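You operate a simulated robot arm through the tools that you are given. There is no shell and no other tool.

Carry out the task below with a simulated robot arm. There is one attempt and no reset: what you move stays moved.

TASK
Save the scan, quit, cover the keys and switch the monitor off.
Fine: the clear cover lies square over the six grey keys.

It is judged by the outcome, as a careful person would: the job done as asked, and still so three seconds after it is handed in. It fails if anything else is knocked over, pushed out of place, dropped, spilled or broken. Lids that push on must go on centred and level and be pressed home; caps that screw on are set level and turned clockwise until they are tight.

THE ROBOT
A 6-joint arm with a three-finger gripper, fixed in place. Base frame: the origin is on the floor under the middle of its stand, x ahead of it, y to its left, z up; the work surface is at about z = 750. Units: mm, rad, N and s.
It reaches about 1213 mm from its shoulder. Its first joint turns from -2.897 to 2.897 rad. Payload 4.89 kg.
Tool frame: the origin (TCP) lies between the finger pads and is the grasp point; the fingertips stand 30 mm ahead of it; z points along the fingers, y is the line along which they close. The gripper opens to 164 mm; its body begins 125 mm behind the TCP.
Orientation is told as [roll, pitch, yaw] about the base's x, y, z axes, in that order, counted from this pose: with the fingers straight down and closing along the base's y, the tool's x points along the base's -x, its y along +y and its z along -z.

THE INTERFACE
- The arm moves only by the tool drive_tool. Its argument "commands" is a list of rows, each an object of numbers (a shift or turn left out is 0, a gripper value left out holds the last): "x", "y", "z": the shift along the tool's x, y, z in m; "ax", "ay", "az": the turn, a rotation vector about the tool's x, y, z in degrees; "claw": the opening, from 0 (shut) to 1 (fully open). In form: [{"x": .., "y": .., "z": .., "ax": .., "ay": .., "az": .., "claw": ..}, ...]. A call has 1 to 20 rows; each row is the pose to reach, as a shift and turn from the pose commanded when the call began, along the tool's axes at that moment. A row lasts 0.2 s, in which the tool goes at most 50 mm and 0.15 rad; a call with a longer step from one row to the next is refused whole, and so is a gripper value outside its range. A pose out of reach is approached as far as the arm can. The call stops where the force on the tool passes 40 N (or 10 N more than at its start, if that is more) or the arm is blocked; 0.2 s more then pass. Each finger travels about 108 mm/s and halts on what it meets, pressing with about 34 N; the grip force reading is that of the motor and also rises with nothing between the fingers. The clock runs only during rows and for 0.2 s after the last one: add rows that repeat a pose to give the fingers time. The reply holds the time, the measured pose of the TCP, the force on the tool along the base axes, the opening and the grip force, in the units named above and with some noise, with the torque about the TCP (base axes, N m) and any sound that the robot's microphone picked up.
- Cameras (640 x 400 px; columns grow to the right, rows downward): "scene" is fixed at [220.6, -498.9, 1479.2]; the picture's right is [0.61, -0.79, 0.00], its down [-0.53, -0.41, -0.74] and it looks along [0.58, 0.45, -0.68] (base axes); focal length 295 px, centre (320, 200). "wrist" rides on the gripper at [76, -2, -152] in the tool frame; the picture's right is [0.02, 1.00, 0.00], its down [-0.88, 0.02, -0.47] and it looks along [-0.47, 0.01, 0.88] (tool axes); focal length 247 px, centre (320, 200). There is no depth. A picture from a camera that has moved, and an enlarged one, comes with that camera's place and axes in the base frame and with its lens.
- snapshot(camera): a new picture of that camera. The clock stands still meanwhile.
- raise_lower(by): moves the trunk up (or, below 0, down) by that many mm; the arm rides with it, the base frame stays. It gives what a move gives, with no picture.
- zoom(camera, box): a new picture of the part [left, top, right, bottom] of that camera's present view, enlarged. The clock stands still meanwhile.
- job_done(): hands the job in; it is judged then, once.

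Places have to be worked out from the pictures, the camera data and where the tool is seen. Open the gripper and draw the arm clear of the work before you hand the job in, unless the task says otherwise.

The tools are called after "Request:" as name(argument=value, ...) on one line, values as JSON. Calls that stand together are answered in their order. drive_tool: Moves the arm, as the interface text tells. Its arguments: {"type":"object","properties":{"commands":{"type":"array","items":{"type":"object","properties":{"x":{"type":"number"},"y":{"type":"number"},"z":{"type":"number"},"ax":{"type":"number"},"ay":{"type":"number"},"az":{"type":"number"},"claw":{"type":"number"}}}}},"required":["commands"]} The other tools are called the same way: raise_lower (by) moves the trunk up or down; snapshot (camera) takes a picture; zoom (camera, box) takes an enlarged picture of a part of a camera's view; job_done () hands the job in.

At the start:

```text
time: 0.0
ee_pos: [588.6, -102.3, 1190.7]
tcp_rot: [0.003, 0.0, 0.0]
ft_force: [0.5, 0.4, -0.6]
moment: [0.02, -0.01, 0.01]
grip_width: 164.1
finger_force: 0.0
trunk travel left (down, up): [-100.0, 290.0]
```

scene: 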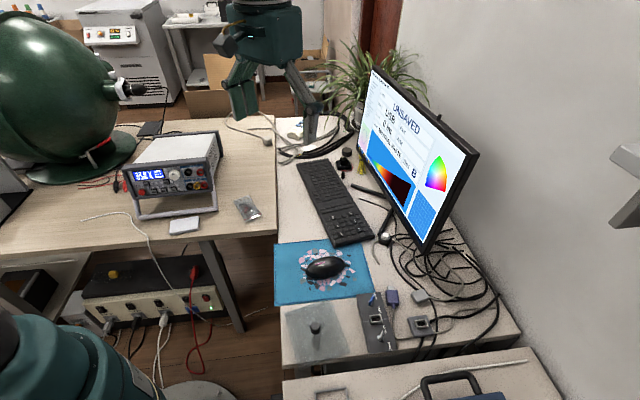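
wrist: 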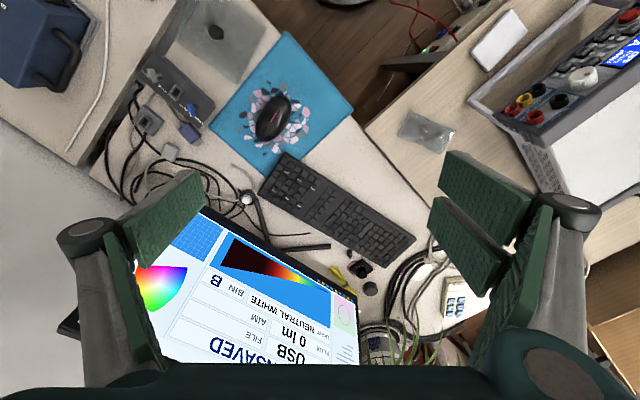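

I'll first look closely at the screen, the desk and the small items in front to work out what is what.

Request:
zoom(camera="scene", box=[340, 60, 500, 260])

Request:
zoom(camera="scene", box=[270, 270, 450, 390])

Request:
zoom(camera="scene", box=[280, 130, 420, 260])

Request:
zoom(camera="wrist", box=[100, 0, 420, 200])

Request:
zoom(camera="wrist", box=[130, 200, 450, 380])

```text
2.00 times, centred on (420, 160) of scene
camera zoom: at [220.6, -498.9, 1479.2], right [0.61, -0.79, 0.0], down [-0.53, -0.41, -0.74], along [0.58, 0.45, -0.68], focal length 590 px, centre (120, 280)
```

zoom: 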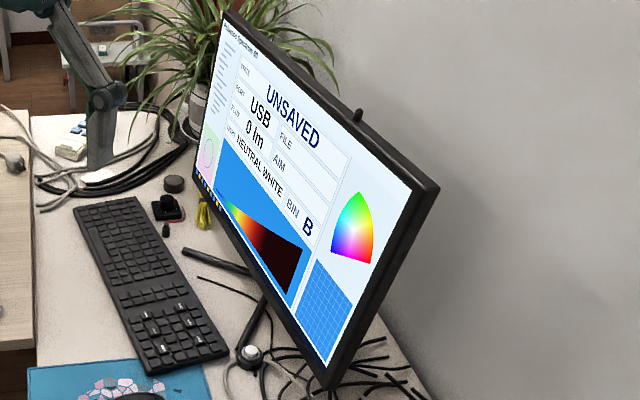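

```text
3.33 times, centred on (360, 330) of scene
camera zoom: at [220.6, -498.9, 1479.2], right [0.61, -0.79, 0.0], down [-0.53, -0.41, -0.74], along [0.58, 0.45, -0.68], focal length 984 px, centre (187, -233)
```

zoom: 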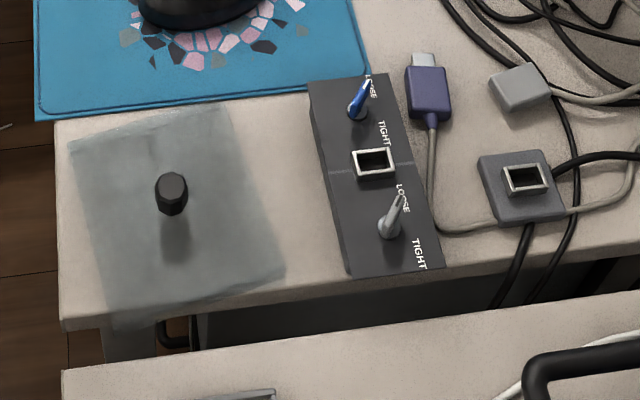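

```text
3.08 times, centred on (350, 195) of scene
camera zoom: at [220.6, -498.9, 1479.2], right [0.61, -0.79, 0.0], down [-0.53, -0.41, -0.74], along [0.58, 0.45, -0.68], focal length 908 px, centre (228, 215)
```

zoom: 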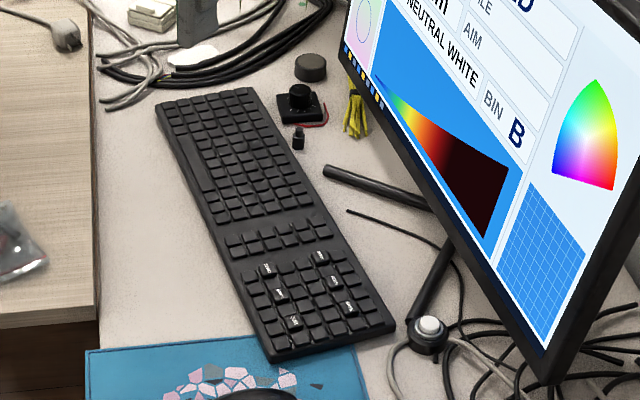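

```text
2.00 times, centred on (260, 100) of wrist
camera zoom: at [512.0, -102.9, 1342.6], right [-0.02, 1.0, 0.0], down [0.88, 0.02, 0.47], along [0.47, 0.01, -0.88], focal length 494 px, centre (440, 400)
```

zoom: 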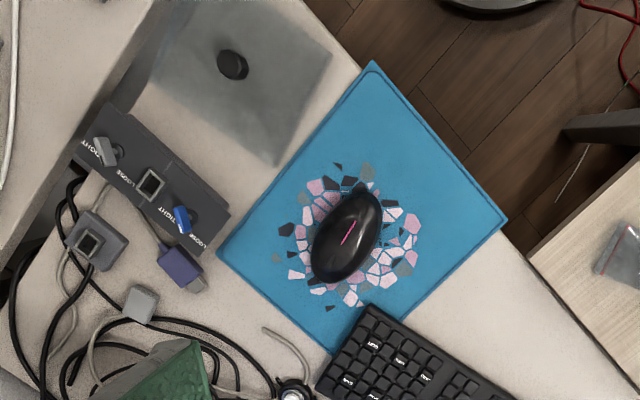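

```text
2.00 times, centred on (290, 290) of wrist
camera zoom: at [512.0, -102.9, 1342.6], right [-0.02, 1.0, 0.0], down [0.88, 0.02, 0.47], along [0.47, 0.01, -0.88], focal length 494 px, centre (380, 20)
```

zoom: 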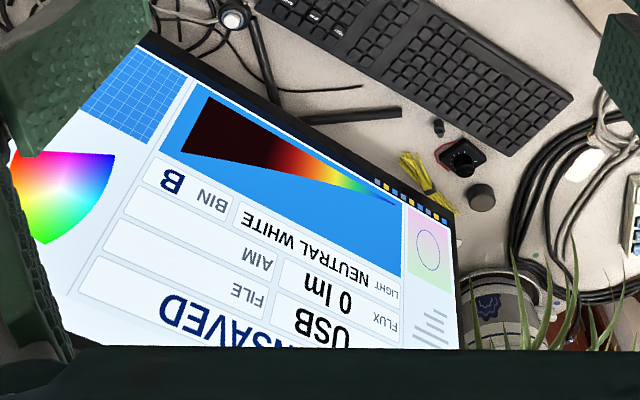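

The cover (clear plate with a black knob) lies at the front corner of the desk. I zoom in on the keyboard to read its labelled keys and find the grey keys.

Request:
zoom(camera="scene", box=[330, 195, 394, 250])

Request:
zoom(camera="scene", box=[295, 155, 345, 200])

Request:
zoom(camera="wrist", box=[255, 145, 345, 215])

Request:
zoom(camera="scene", box=[360, 65, 480, 165])

Request:
zoom(camera="scene", box=[325, 140, 405, 200])

```text
7.27 times, centred on (362, 222) of scene
camera zoom: at [220.6, -498.9, 1479.2], right [0.61, -0.79, 0.0], down [-0.53, -0.41, -0.74], along [0.58, 0.45, -0.68], focal length 2147 px, centre (14, 36)
```

zoom: 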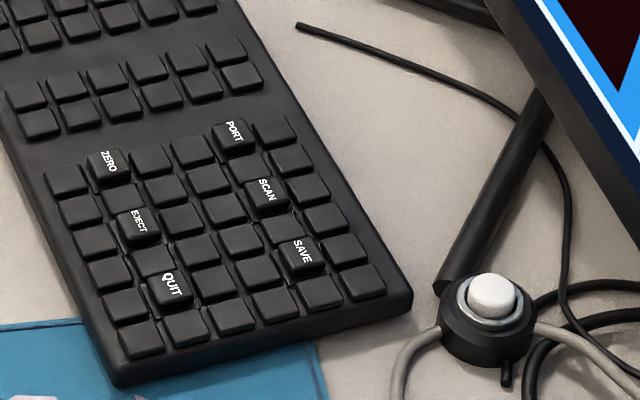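

```text
8.89 times, centred on (320, 178) of scene
camera zoom: at [220.6, -498.9, 1479.2], right [0.61, -0.79, 0.0], down [-0.53, -0.41, -0.74], along [0.58, 0.45, -0.68], focal length 2624 px, centre (320, 400)
```

zoom: 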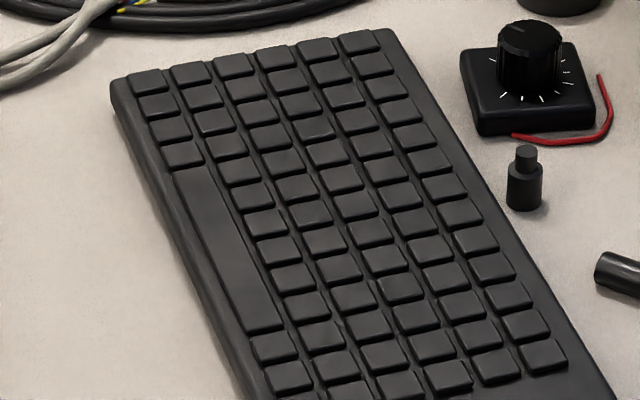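

```text
5.71 times, centred on (300, 180) of wrist
camera zoom: at [512.0, -102.9, 1342.6], right [-0.02, 1.0, 0.0], down [0.88, 0.02, 0.47], along [0.47, 0.01, -0.88], focal length 1411 px, centre (434, 314)
```

zoom: 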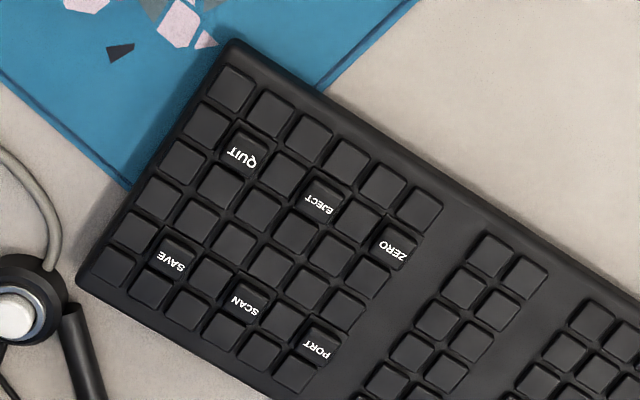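

```text
4.00 times, centred on (420, 115) of scene
camera zoom: at [220.6, -498.9, 1479.2], right [0.61, -0.79, 0.0], down [-0.53, -0.41, -0.74], along [0.58, 0.45, -0.68], focal length 1181 px, centre (-80, 540)
```

zoom: 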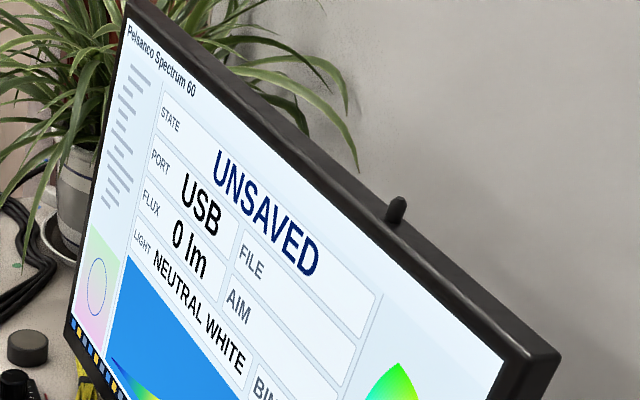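

```text
6.67 times, centred on (365, 170) of scene
camera zoom: at [220.6, -498.9, 1479.2], right [0.61, -0.79, 0.0], down [-0.53, -0.41, -0.74], along [0.58, 0.45, -0.68], focal length 1968 px, centre (20, 400)
```

zoom: 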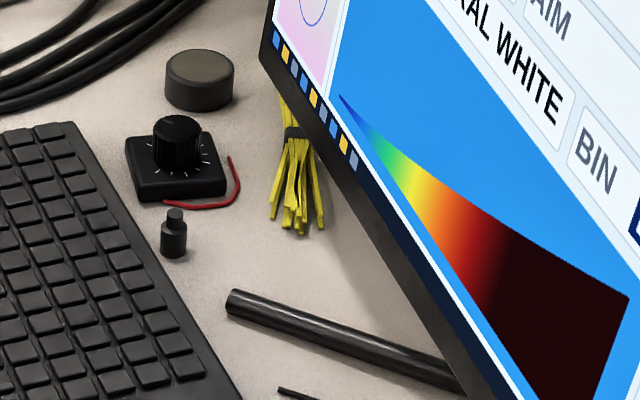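

The six grey keys are the labelled ones (QUIT, EJECT, ZERO, SAVE, SCAN, PORT), and SAVE and QUIT are two of them. The monitor's switch may be the nub behind its top edge or the white button on the puck, so I raise the arm and move over the monitor to look with the wrist camera.

Request:
drive_tool(commands=[{"z": -0.04}, {"z": -0.08}, {"z": -0.11}, {"x": -0.03, "y": -0.02, "z": -0.11}, {"x": -0.06, "y": -0.04, "z": -0.11}, {"x": -0.09, "y": -0.06, "z": -0.11}, {"x": -0.12, "y": -0.08, "z": -0.11}, {"x": -0.15, "y": -0.1, "z": -0.11}, {"x": -0.18, "y": -0.12, "z": -0.11}, {"x": -0.21, "y": -0.14, "z": -0.11}, {"x": -0.24, "y": -0.16, "z": -0.11}, {"x": -0.27, "y": -0.18, "z": -0.11}, {"x": -0.27, "y": -0.2, "z": -0.11}])

```text
time: 2.8
ee_pos: [860.7, -302.4, 1301.4]
tcp_rot: [-0.001, 0.0, 0.001]
ft_force: [1.2, 0.7, -0.4]
moment: [-0.12, 0.07, 0.03]
grip_width: 163.9
finger_force: 0.2
trunk travel left (down, up): [-100.0, 290.0]
```

The arm is above the monitor. I take pictures from here.

Request:
snapshot(camera="wrist")

Request:
snapshot(camera="scene")

```text
taken
camera wrist: at [784.5, -303.7, 1452.4], right [-0.02, 1.0, 0.0], down [0.88, 0.02, 0.47], along [0.47, 0.01, -0.88], focal length 247 px, centre (320, 200)
```

wrist: 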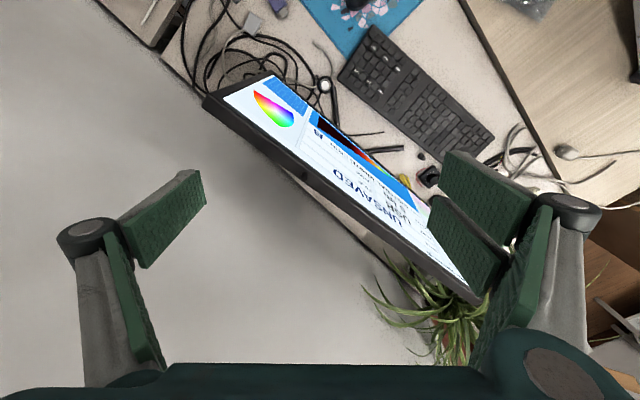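

```text
taken
```

scene: 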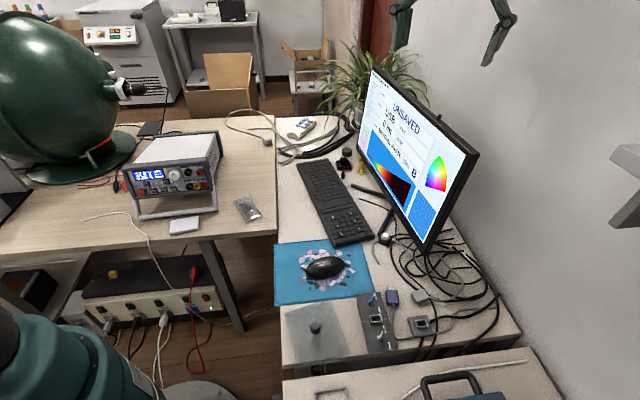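

The monitor's top edge runs across the view; I zoom in on the nub and on the puck with its cables.

Request:
zoom(camera="wrist", box=[190, 70, 390, 230])

Request:
zoom(camera="wrist", box=[260, 140, 360, 210])

Request:
zoom(camera="wrist", box=[180, 0, 360, 130])

Request:
zoom(camera="wrist", box=[340, 100, 460, 200])

```text
2.50 times, centred on (290, 150) of wrist
camera zoom: at [784.5, -303.7, 1452.4], right [-0.02, 1.0, 0.0], down [0.88, 0.02, 0.47], along [0.47, 0.01, -0.88], focal length 617 px, centre (395, 325)
```

zoom: 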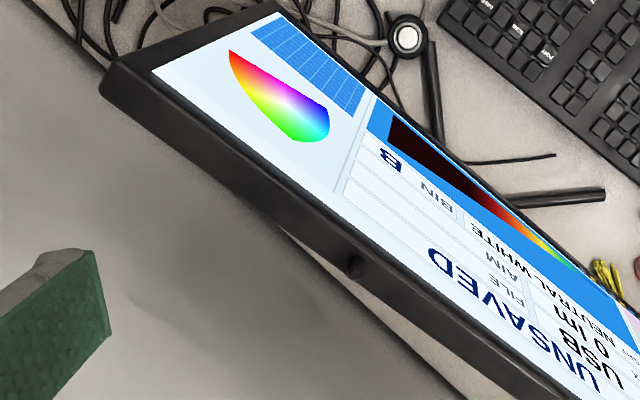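

```text
5.71 times, centred on (310, 175) of wrist
camera zoom: at [784.5, -303.7, 1452.4], right [-0.02, 1.0, 0.0], down [0.88, 0.02, 0.47], along [0.47, 0.01, -0.88], focal length 1411 px, centre (377, 343)
```

zoom: 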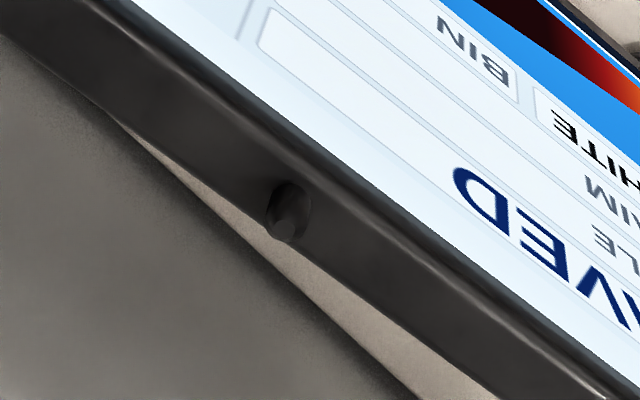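

```text
3.08 times, centred on (270, 65) of wrist
camera zoom: at [784.5, -303.7, 1452.4], right [-0.02, 1.0, 0.0], down [0.88, 0.02, 0.47], along [0.47, 0.01, -0.88], focal length 760 px, centre (474, 615)
```

zoom: 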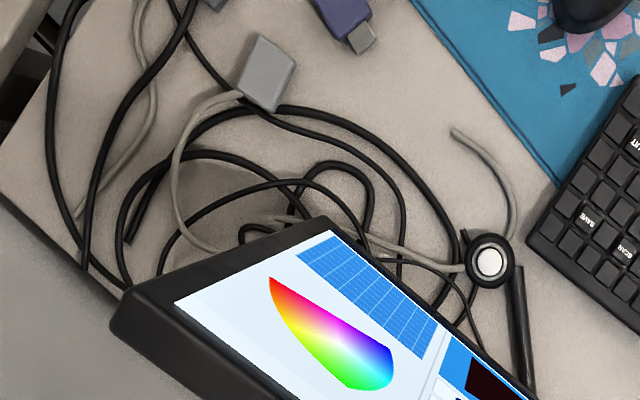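

```text
4.00 times, centred on (400, 150) of wrist
camera zoom: at [784.5, -303.7, 1452.4], right [-0.02, 1.0, 0.0], down [0.88, 0.02, 0.47], along [0.47, 0.01, -0.88], focal length 988 px, centre (0, 400)
```

zoom: 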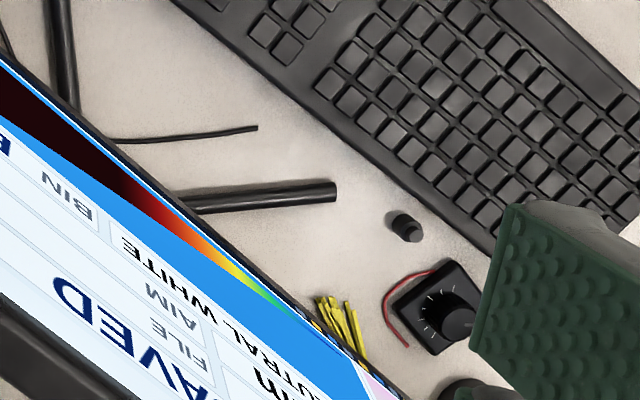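

The nub looks like a small round peg on the monitor's top rim. I zoom in much further on it and on the puck to tell which is the monitor's power button.

Request:
zoom(camera="wrist", box=[292, 165, 318, 183])

Request:
zoom(camera="scene", box=[404, 101, 436, 121])

Request:
zoom(camera="scene", box=[370, 225, 402, 250])

Request:
zoom(camera="wrist", box=[310, 70, 342, 98])

Request:
zoom(camera="scene", box=[335, 145, 371, 175])

```text
16.00 times, centred on (305, 174) of wrist
camera zoom: at [784.5, -303.7, 1452.4], right [-0.02, 1.0, 0.0], down [0.88, 0.02, 0.47], along [0.47, 0.01, -0.88], focal length 3952 px, centre (560, 616)
```

zoom: 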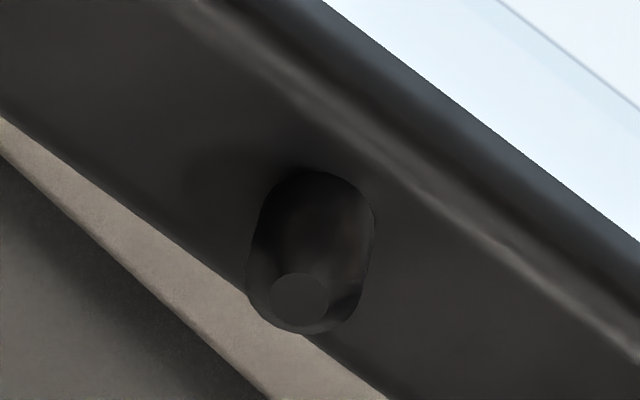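

```text
16.00 times, centred on (420, 111) of scene
camera zoom: at [220.6, -498.9, 1479.2], right [0.61, -0.79, 0.0], down [-0.53, -0.41, -0.74], along [0.58, 0.45, -0.68], focal length 4723 px, centre (-1280, 1624)
```

zoom: 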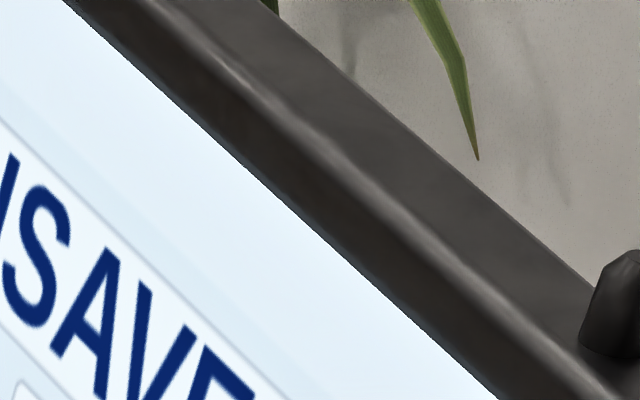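

```text
16.00 times, centred on (386, 238) of scene
camera zoom: at [220.6, -498.9, 1479.2], right [0.61, -0.79, 0.0], down [-0.53, -0.41, -0.74], along [0.58, 0.45, -0.68], focal length 4723 px, centre (-736, -400)
```

zoom: 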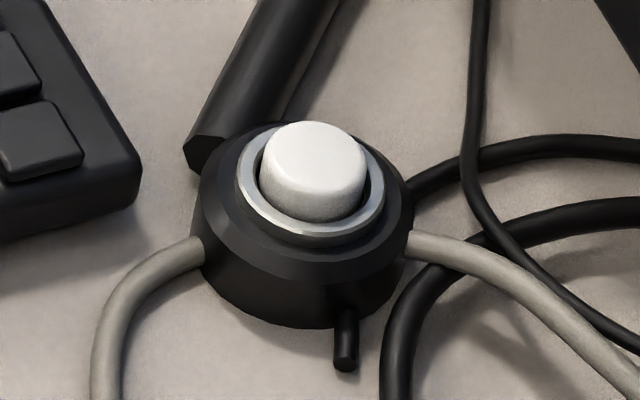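

```text
14.29 times, centred on (326, 84) of wrist
camera zoom: at [784.5, -303.7, 1452.4], right [-0.02, 1.0, 0.0], down [0.88, 0.02, 0.47], along [0.47, 0.01, -0.88], focal length 3528 px, centre (234, 1857)
```

zoom: 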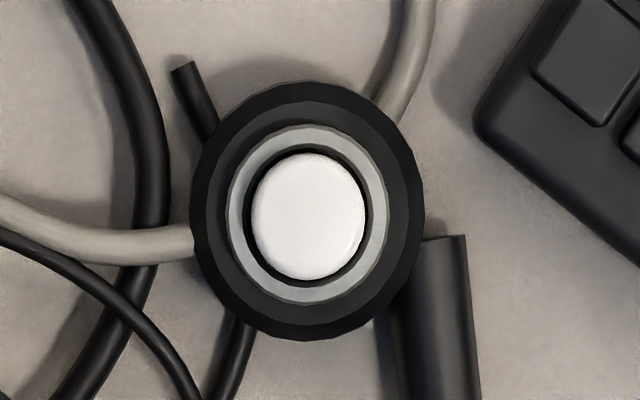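

```text
13.33 times, centred on (353, 160) of scene
camera zoom: at [220.6, -498.9, 1479.2], right [0.61, -0.79, 0.0], down [-0.53, -0.41, -0.74], along [0.58, 0.45, -0.68], focal length 3936 px, centre (-120, 733)
```

zoom: 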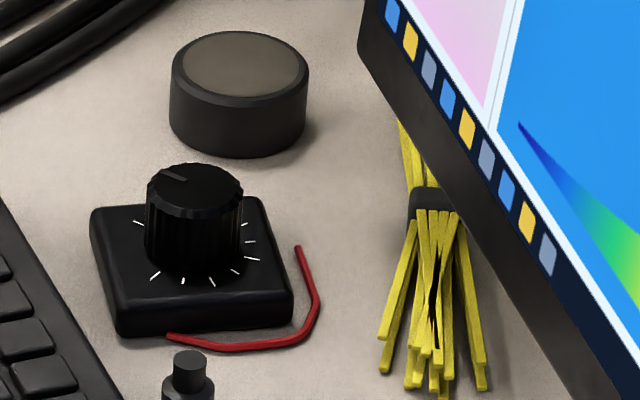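

The white button sits in a puck with grey cables, and the peg on the monitor's top rim looks like a stubby button. I back away from the monitor and come down in front of it to trace the puck's cables from above.

Request:
drive_tool(commands=[{"x": 0.045}, {"x": 0.09}, {"x": 0.135, "y": 0.02}, {"x": 0.18, "y": 0.04}, {"x": 0.22, "y": 0.05}, {"x": 0.22, "y": 0.05, "z": 0.045}, {"x": 0.22, "y": 0.05, "z": 0.09}, {"x": 0.22, "y": 0.05, "z": 0.135}, {"x": 0.22, "y": 0.05, "z": 0.18}, {"x": 0.22, "y": 0.05, "z": 0.22}, {"x": 0.22, "y": 0.05, "z": 0.26}])

Request:
snapshot(camera="wrist")

```text
time: 5.2
ee_pos: [638.6, -249.1, 1038.9]
tcp_rot: [-0.001, 0.002, -0.001]
ft_force: [-0.1, -0.2, 0.2]
moment: [-0.05, -0.19, -0.03]
grip_width: 163.7
finger_force: 0.0
trunk travel left (down, up): [-100.0, 290.0]
```

```text
taken
camera wrist: at [562.1, -250.6, 1190.4], right [-0.02, 1.0, 0.0], down [0.88, 0.02, 0.47], along [0.47, 0.01, -0.88], focal length 247 px, centre (320, 200)
```

wrist: 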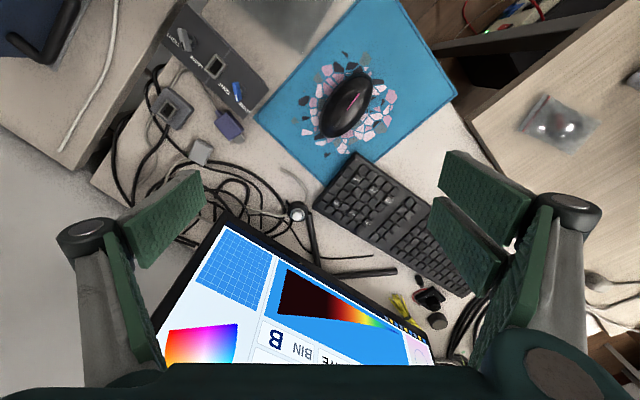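

I zoom in on the puck, its cables and the cover from this nearer view.

Request:
zoom(camera="wrist", box=[180, 130, 360, 250])

Request:
zoom(camera="wrist", box=[260, 160, 340, 230])

Request:
zoom(camera="wrist", box=[310, 150, 410, 215])

Request:
zoom(camera="wrist", box=[370, 240, 470, 340])

```text
3.33 times, centred on (270, 190) of wrist
camera zoom: at [562.1, -250.6, 1190.4], right [-0.02, 1.0, 0.0], down [0.88, 0.02, 0.47], along [0.47, 0.01, -0.88], focal length 823 px, centre (487, 233)
```

zoom: 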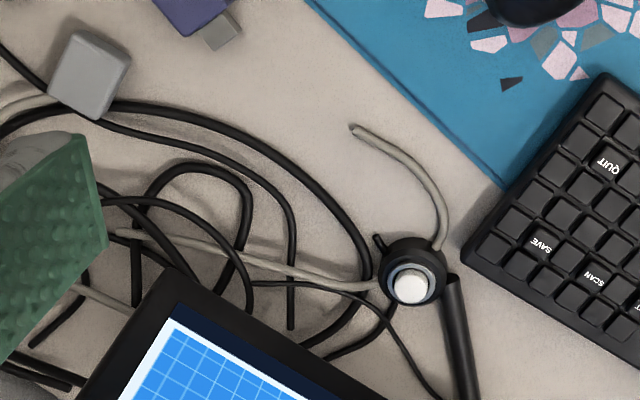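

```text
5.71 times, centred on (300, 195) of wrist
camera zoom: at [562.1, -250.6, 1190.4], right [-0.02, 1.0, 0.0], down [0.88, 0.02, 0.47], along [0.47, 0.01, -0.88], focal length 1411 px, centre (434, 229)
```

zoom: 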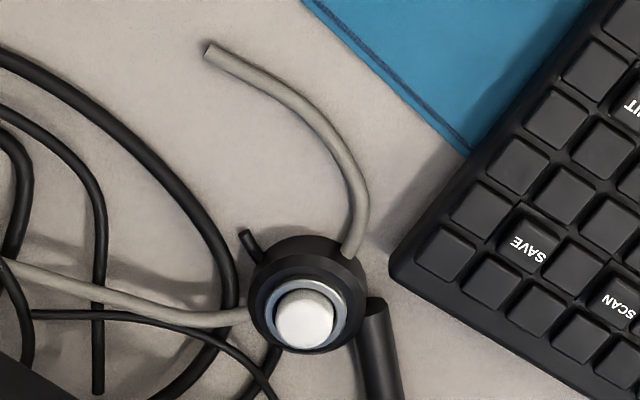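

```text
6.15 times, centred on (360, 182) of wrist
camera zoom: at [562.1, -250.6, 1190.4], right [-0.02, 1.0, 0.0], down [0.88, 0.02, 0.47], along [0.47, 0.01, -0.88], focal length 1520 px, centre (74, 308)
```

zoom: 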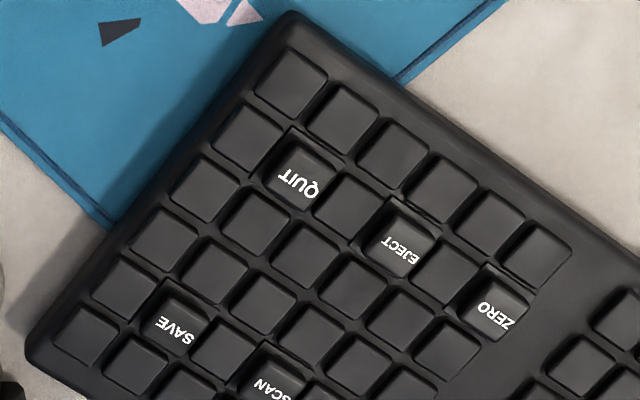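

```text
4.00 times, centred on (420, 290) of wrist
camera zoom: at [562.1, -250.6, 1190.4], right [-0.02, 1.0, 0.0], down [0.88, 0.02, 0.47], along [0.47, 0.01, -0.88], focal length 988 px, centre (-80, -160)
```

zoom: 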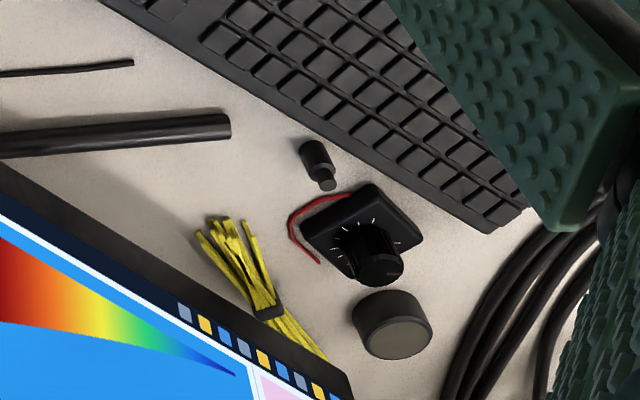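

The puck's grey cables just run off under the mess, so nothing there ties it to the monitor yet; I'll come back to this after the keys. Now I study the fingertip shape, since a single key is only about 15 mm across.

Request:
zoom(camera="wrist", box=[50, 150, 230, 370])

Request:
zoom(camera="wrist", box=[420, 140, 640, 390])

Request:
snapshot(camera="scene")

```text
1.82 times, centred on (140, 260) of wrist
camera zoom: at [562.1, -250.6, 1190.4], right [-0.02, 1.0, 0.0], down [0.88, 0.02, 0.47], along [0.47, 0.01, -0.88], focal length 449 px, centre (647, 91)
```

zoom: 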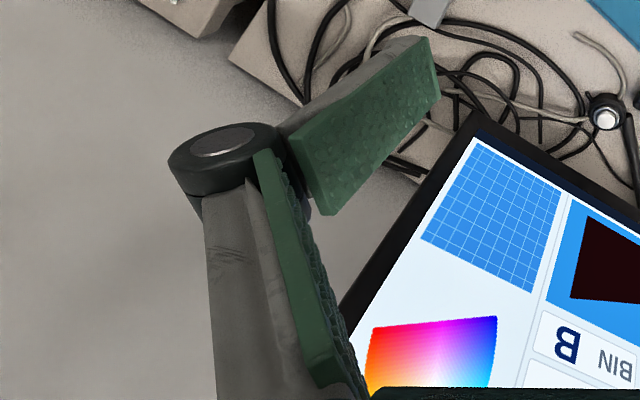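

```text
1.60 times, centred on (530, 265) of wrist
camera zoom: at [562.1, -250.6, 1190.4], right [-0.02, 1.0, 0.0], down [0.88, 0.02, 0.47], along [0.47, 0.01, -0.88], focal length 395 px, centre (-16, 96)
```

zoom: 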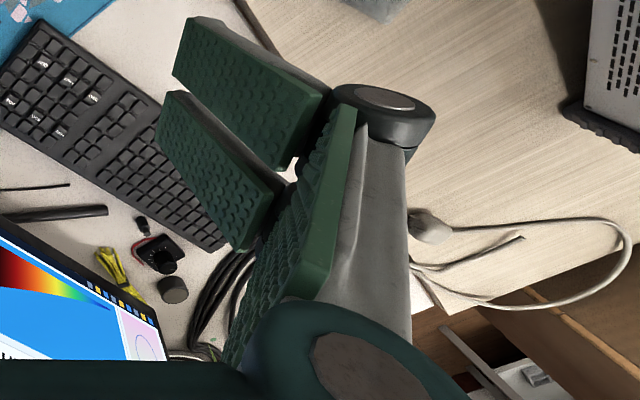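

```text
taken
```

scene: 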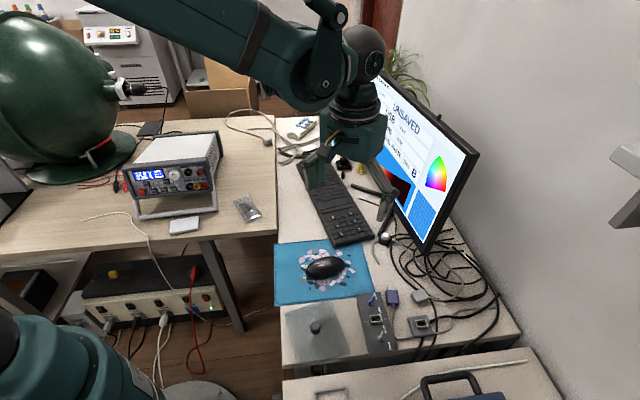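

The gripper has one finger on the left and two on the right, each pad roughly 25 mm wide. I close the gripper here in free air to see how the closed tips look and where they are.

Request:
drive_tool(commands=[{"claw": 0}, {"claw": 0}, {"claw": 0}, {"claw": 0}, {"claw": 0}, {"claw": 0}])

Request:
snapshot(camera="wrist")

Request:
zoom(camera="wrist", box=[240, 140, 400, 260])

Request:
zoom(camera="scene", box=[300, 110, 420, 230])

```text
time: 6.6
ee_pos: [640.2, -250.7, 1039.3]
tcp_rot: [0.0, -0.001, -0.001]
ft_force: [0.4, -0.3, -1.1]
moment: [0.04, -0.03, 0.02]
grip_width: 0.0
finger_force: 34.1
trunk travel left (down, up): [-100.0, 290.0]
```

```text
taken
camera wrist: at [562.9, -251.0, 1190.6], right [-0.02, 1.0, 0.0], down [0.88, 0.02, 0.47], along [0.47, 0.01, -0.88], focal length 247 px, centre (320, 200)
```

wrist: 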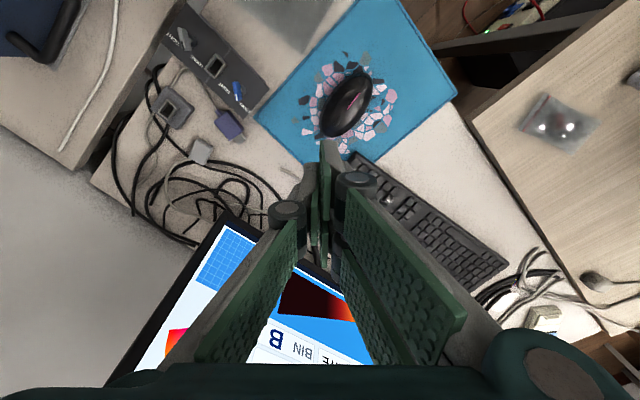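

```text
3.33 times, centred on (320, 200) of wrist
camera zoom: at [562.9, -251.0, 1190.6], right [-0.02, 1.0, 0.0], down [0.88, 0.02, 0.47], along [0.47, 0.01, -0.88], focal length 823 px, centre (320, 200)
```

zoom: 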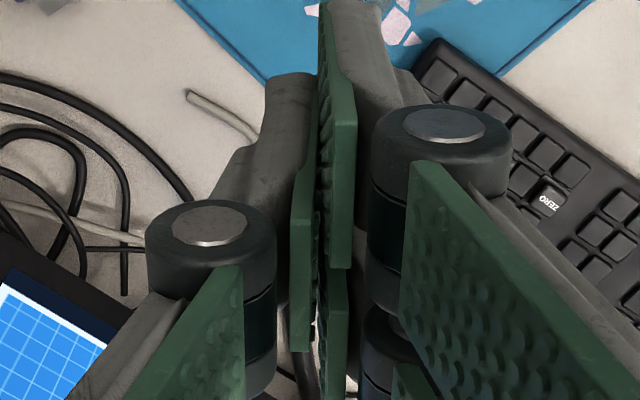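

```text
3.33 times, centred on (360, 170) of scene
camera zoom: at [220.6, -498.9, 1479.2], right [0.61, -0.79, 0.0], down [-0.53, -0.41, -0.74], along [0.58, 0.45, -0.68], focal length 984 px, centre (187, 300)
```

zoom: 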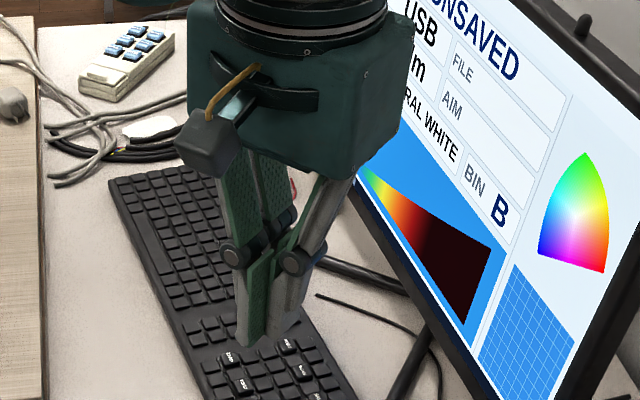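

Closed, the two-finger side's nearest finger (tool +x side) has its tip at about tool x≈+30, y≈0–14, z≈30, matching pixel row 140. I zoom in on that tip to know its shape before using its corner as a key-pressing point.

Request:
zoom(camera="wrist", box=[290, 120, 370, 180])

Request:
zoom(camera="scene", box=[350, 180, 410, 220])

```text
6.67 times, centred on (330, 150) of wrist
camera zoom: at [562.9, -251.0, 1190.6], right [-0.02, 1.0, 0.0], down [0.88, 0.02, 0.47], along [0.47, 0.01, -0.88], focal length 1646 px, centre (253, 533)
```

zoom: 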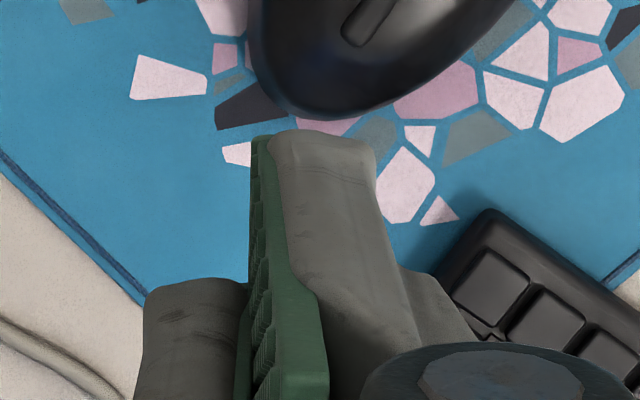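

```text
10.00 times, centred on (380, 200) of scene
camera zoom: at [220.6, -498.9, 1479.2], right [0.61, -0.79, 0.0], down [-0.53, -0.41, -0.74], along [0.58, 0.45, -0.68], focal length 2952 px, centre (-280, 200)
```

zoom: 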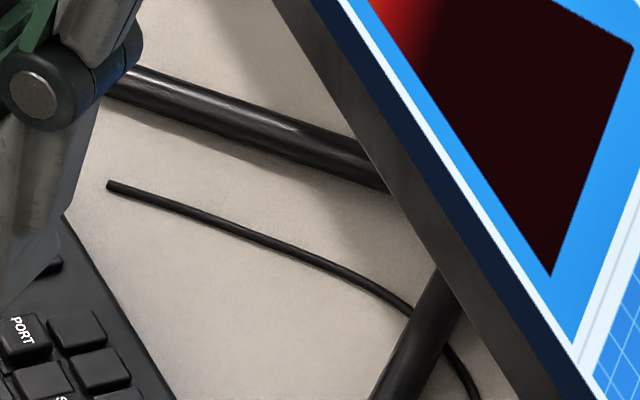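

The pressing corner is at about tool (29, 6, 30) mm, ~13 mm wide. I'll tilt the closed gripper back 30° so only that corner leads, and hover it above SAVE, which I judge to be at about (787, −213, 775).

Request:
drive_tool(commands=[{"x": -0.026, "y": 0.005, "z": 0.02, "ay": -5, "claw": 0}, {"x": -0.052, "y": 0.01, "z": 0.04, "ay": -10}, {"x": -0.078, "y": 0.015, "z": 0.06, "ay": -15}, {"x": -0.104, "y": 0.02, "z": 0.085, "ay": -20}, {"x": -0.13, "y": 0.026, "z": 0.115, "ay": -25}, {"x": -0.157, "y": 0.0315, "z": 0.145, "ay": -30}, {"x": -0.157, "y": 0.0315, "z": 0.159, "ay": -30}])

Request:
snapshot(camera="wrist")

Request:
zoom(camera="scene", box=[320, 140, 420, 250])

```text
time: 8.2
ee_pos: [797.4, -220.8, 880.9]
tcp_rot: [0.001, -0.523, 0.001]
ft_force: [0.4, 0.5, 0.2]
moment: [0.0, -0.05, 0.0]
grip_width: 0.0
finger_force: 33.7
trunk travel left (down, up): [-100.0, 290.0]
```

```text
taken
camera wrist: at [653.8, -221.4, 975.0], right [-0.02, 1.0, -0.01], down [0.53, 0.02, 0.85], along [0.85, 0.01, -0.53], focal length 247 px, centre (320, 200)
```

wrist: 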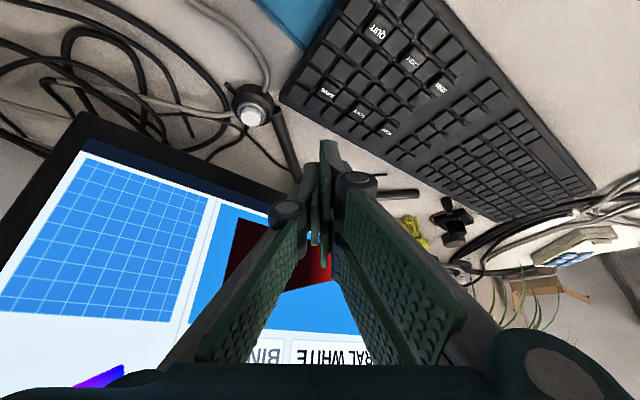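

```text
3.64 times, centred on (370, 195) of scene
camera zoom: at [220.6, -498.9, 1479.2], right [0.61, -0.79, 0.0], down [-0.53, -0.41, -0.74], along [0.58, 0.45, -0.68], focal length 1073 px, centre (138, 218)
```

zoom: 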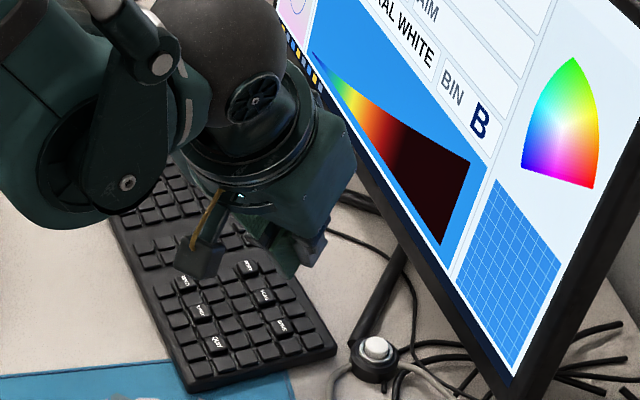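

The tool is tilted and hovering. I zoom in on the keys from the wrist to refine their positions relative to the fingertip corner.

Request:
zoom(camera="wrist", box=[290, 0, 470, 160])

Request:
zoom(camera="wrist", box=[300, 70, 400, 150])

```text
2.50 times, centred on (380, 80) of wrist
camera zoom: at [653.8, -221.4, 975.0], right [-0.02, 1.0, -0.01], down [0.53, 0.02, 0.85], along [0.85, 0.01, -0.53], focal length 617 px, centre (170, 500)
```

zoom: 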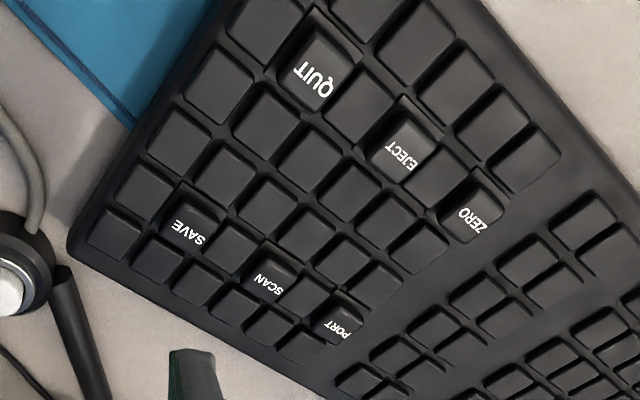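

```text
5.00 times, centred on (350, 110) of wrist
camera zoom: at [653.8, -221.4, 975.0], right [-0.02, 1.0, -0.01], down [0.53, 0.02, 0.85], along [0.85, 0.01, -0.53], focal length 1235 px, centre (170, 650)
```

zoom: 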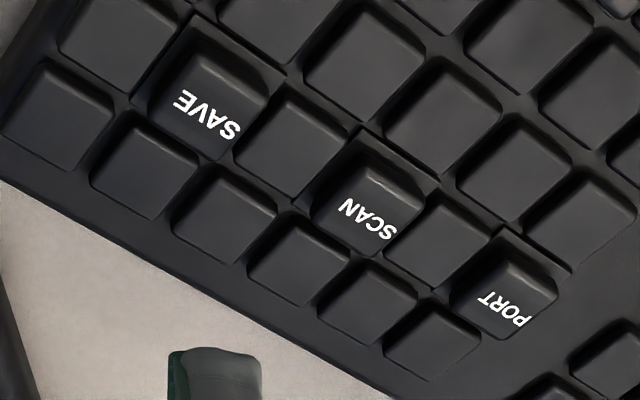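

The tip corner appears where I predicted, and SAVE refines to about (790, −214, 775). I lower to about 10 mm above it and check.

Request:
drive_tool(commands=[{"x": 0.0084, "y": 0.0004, "z": 0.0163, "claw": 0}, {"x": 0.0168, "y": 0.0008, "z": 0.0327}, {"x": 0.0252, "y": 0.0011, "z": 0.049}, {"x": 0.0252, "y": 0.0011, "z": 0.049}])

Request:
zoom(camera="wrist", box=[270, 90, 410, 190])

Request:
zoom(camera="scene", box=[330, 190, 400, 245])

```text
time: 9.2
ee_pos: [798.3, -219.8, 826.9]
tcp_rot: [0.0, -0.524, 0.0]
ft_force: [-0.1, -1.0, 0.1]
moment: [0.0, -0.02, -0.01]
grip_width: 0.0
finger_force: 34.9
trunk travel left (down, up): [-100.0, 290.0]
```

```text
4.00 times, centred on (340, 140) of wrist
camera zoom: at [654.7, -220.9, 920.4], right [-0.02, 1.0, -0.01], down [0.53, 0.02, 0.85], along [0.85, 0.01, -0.53], focal length 988 px, centre (240, 440)
```

zoom: 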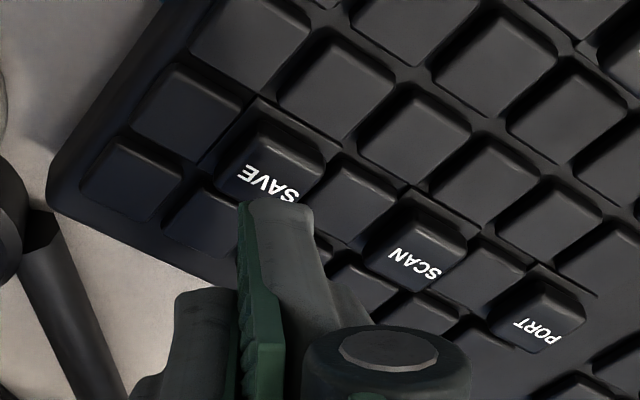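

```text
7.27 times, centred on (365, 218) of scene
camera zoom: at [220.6, -498.9, 1479.2], right [0.61, -0.79, 0.0], down [-0.53, -0.41, -0.74], along [0.58, 0.45, -0.68], focal length 2147 px, centre (-7, 73)
```

zoom: 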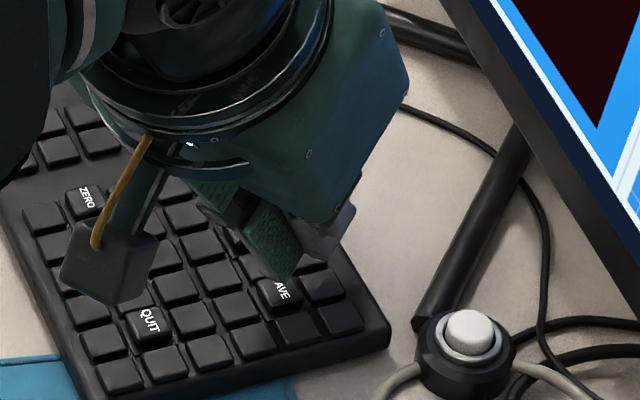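

The tip is directly over SAVE, about 8–10 mm above it and within its outline. I lower in small steps, watching the force and sound.

Request:
drive_tool(commands=[{"x": 0.001, "z": 0.0017, "claw": 0}, {"x": 0.002, "z": 0.0035}, {"x": 0.003, "z": 0.0052}, {"x": 0.0035, "z": 0.0061}])

Request:
zoom(camera="wrist", box=[270, 90, 410, 190])

```text
time: 10.2
ee_pos: [798.7, -218.1, 818.3]
tcp_rot: [0.0, -0.524, 0.001]
ft_force: [0.1, 0.5, 0.2]
moment: [0.01, 0.02, -0.01]
grip_width: 0.0
finger_force: 33.8
trunk travel left (down, up): [-100.0, 290.0]
```

```text
4.00 times, centred on (340, 140) of wrist
camera zoom: at [655.8, -220.4, 912.8], right [-0.02, 1.0, -0.01], down [0.53, 0.02, 0.85], along [0.85, 0.01, -0.53], focal length 988 px, centre (240, 440)
```

zoom: 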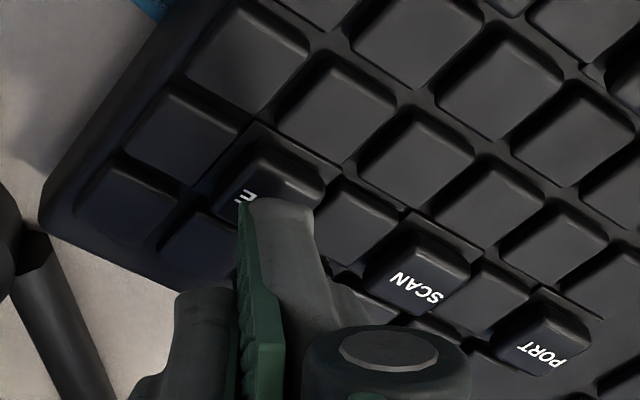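

No contact yet; the tip still sits within the SAVE key. I continue down in finer steps.

Request:
drive_tool(commands=[{"x": 0.0005, "z": 0.00087, "claw": 0}, {"x": 0.001, "z": 0.00173}, {"x": 0.0015, "z": 0.0026}])

Request:
zoom(camera="scene", box=[370, 70, 450, 140])

```text
time: 11.0
ee_pos: [798.9, -218.6, 815.8]
tcp_rot: [0.001, -0.524, 0.0]
ft_force: [-0.3, -0.4, -0.9]
moment: [0.0, 0.01, -0.01]
grip_width: 0.2
finger_force: 33.6
trunk travel left (down, up): [-100.0, 290.0]
```

```text
5.71 times, centred on (410, 105) of scene
camera zoom: at [220.6, -498.9, 1479.2], right [0.61, -0.79, 0.0], down [-0.53, -0.41, -0.74], along [0.58, 0.45, -0.68], focal length 1687 px, centre (-194, 743)
```

zoom: 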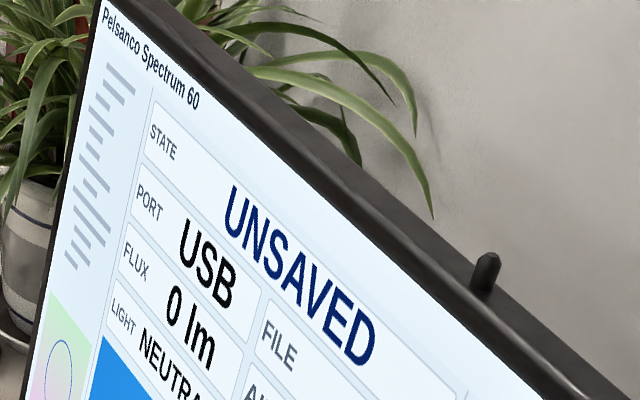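

Still no contact force. I go on down another 3 mm in 1 mm steps.

Request:
drive_tool(commands=[{"x": 0.0005, "z": 0.00087, "claw": 0}, {"x": 0.001, "z": 0.00173}, {"x": 0.0015, "z": 0.0026}])

Request:
zoom(camera="wrist", box=[270, 90, 410, 190])

```text
time: 11.8
ee_pos: [798.9, -219.0, 813.2]
tcp_rot: [0.0, -0.522, 0.0]
ft_force: [0.3, -1.2, 0.1]
moment: [-0.01, 0.02, 0.01]
grip_width: 0.0
finger_force: 33.9
trunk travel left (down, up): [-100.0, 290.0]
```

```text
4.00 times, centred on (340, 140) of wrist
camera zoom: at [655.4, -220.1, 907.1], right [-0.02, 1.0, -0.01], down [0.53, 0.02, 0.85], along [0.85, 0.01, -0.53], focal length 988 px, centre (240, 440)
```

zoom: 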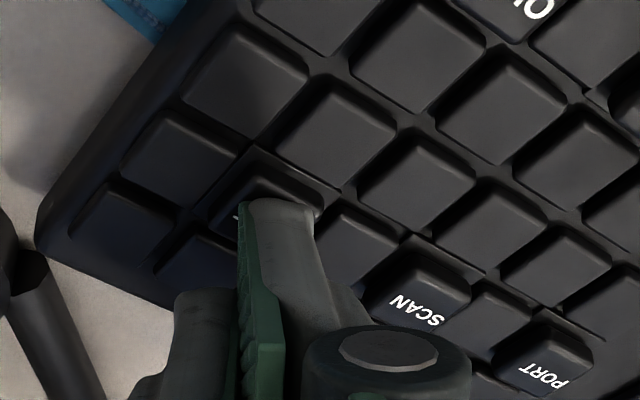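

The images show the key's top is lower than I thought (z≈770) and its centre a little further forward (x≈796). I lift slightly, shift forward 6 mm, and return to the same height before pressing.

Request:
drive_tool(commands=[{"x": -0.002, "z": -0.0035, "claw": 0}, {"x": -0.0072, "z": -0.0005}, {"x": -0.0057, "z": 0.0022}])

Request:
zoom(camera="wrist", box=[270, 90, 410, 190])

```text
time: 12.6
ee_pos: [804.8, -218.4, 813.9]
tcp_rot: [0.001, -0.524, 0.0]
ft_force: [0.6, 0.1, 0.7]
moment: [0.01, -0.02, 0.01]
grip_width: 0.0
finger_force: 34.4
trunk travel left (down, up): [-100.0, 290.0]
```

```text
4.00 times, centred on (340, 140) of wrist
camera zoom: at [661.6, -220.1, 907.6], right [-0.02, 1.0, -0.01], down [0.53, 0.02, 0.85], along [0.85, 0.01, -0.53], focal length 988 px, centre (240, 440)
```

zoom: 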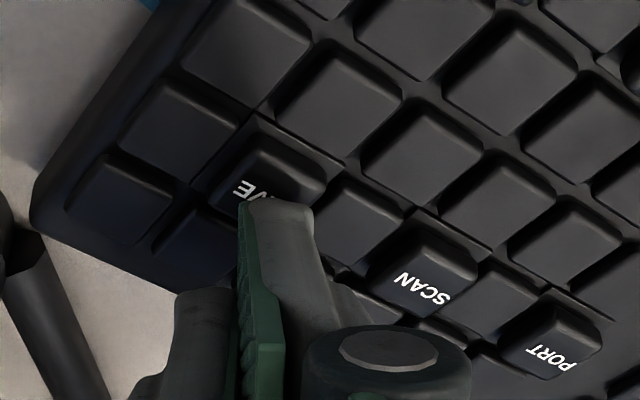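

Now the tip is over the middle of SAVE, a bit to its right. I shift 2.5 mm right-to-left (−y) and press down in 1 mm steps.

Request:
drive_tool(commands=[{"y": -0.0025, "claw": 0}, {"x": 0.0005, "y": -0.0025, "z": 0.00087}, {"x": 0.001, "y": -0.0025, "z": 0.00173}, {"x": 0.0015, "y": -0.0025, "z": 0.0026}, {"x": 0.002, "y": -0.0025, "z": 0.0035}])

Request:
zoom(camera="wrist", box=[270, 90, 410, 190])

```text
time: 13.8
ee_pos: [804.6, -222.4, 811.0]
tcp_rot: [0.001, -0.523, 0.0]
ft_force: [0.3, -3.3, 6.3]
moment: [-0.07, 0.08, 0.05]
grip_width: 0.1
finger_force: 33.5
trunk travel left (down, up): [-100.0, 290.0]
heard: click
```

```text
4.00 times, centred on (340, 140) of wrist
camera zoom: at [662.0, -223.0, 903.9], right [-0.02, 1.0, -0.01], down [0.53, 0.02, 0.85], along [0.85, 0.01, -0.53], focal length 988 px, centre (240, 440)
```

zoom: 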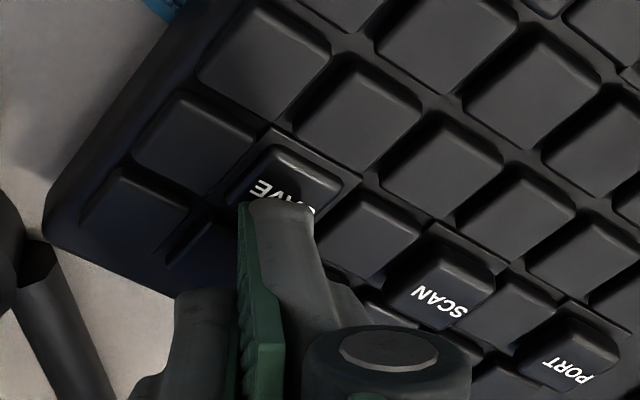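

A click was heard with about 6 N on the tip and SAVE visibly sunk. I look at the screen for the result, then lift straight up.

Request:
zoom(camera="scene", box=[370, 70, 450, 140])

Request:
drive_tool(commands=[{"x": -0.005, "z": -0.0087, "claw": 0}, {"x": -0.015, "z": -0.026}, {"x": -0.0225, "z": -0.039}])

Request:
zoom(camera="scene", box=[350, 60, 480, 170])

```text
5.71 times, centred on (410, 105) of scene
camera zoom: at [220.6, -498.9, 1479.2], right [0.61, -0.79, 0.0], down [-0.53, -0.41, -0.74], along [0.58, 0.45, -0.68], focal length 1687 px, centre (-194, 743)
```

zoom: 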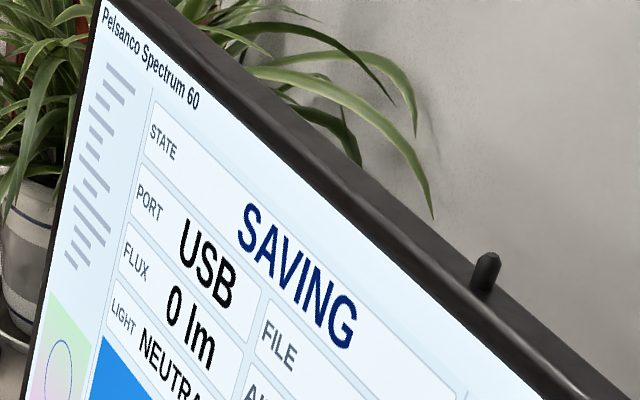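

```text
time: 14.6
ee_pos: [805.3, -219.7, 855.5]
tcp_rot: [-0.001, -0.524, -0.001]
ft_force: [0.4, 0.0, -1.4]
moment: [0.02, 0.05, 0.02]
grip_width: 0.0
finger_force: 34.5
trunk travel left (down, up): [-100.0, 290.0]
```

```text
3.64 times, centred on (415, 115) of scene
camera zoom: at [220.6, -498.9, 1479.2], right [0.61, -0.79, 0.0], down [-0.53, -0.41, -0.74], along [0.58, 0.45, -0.68], focal length 1073 px, centre (-26, 509)
```

zoom: 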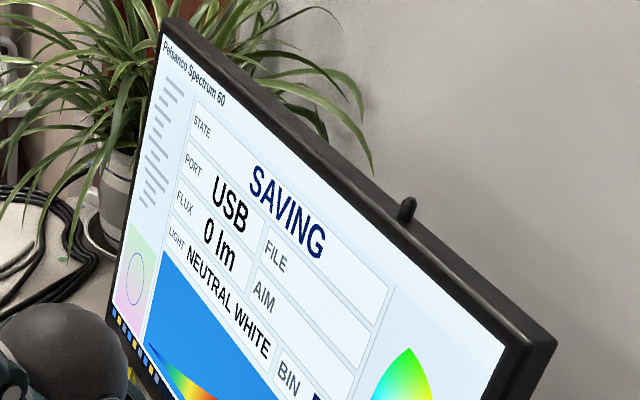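

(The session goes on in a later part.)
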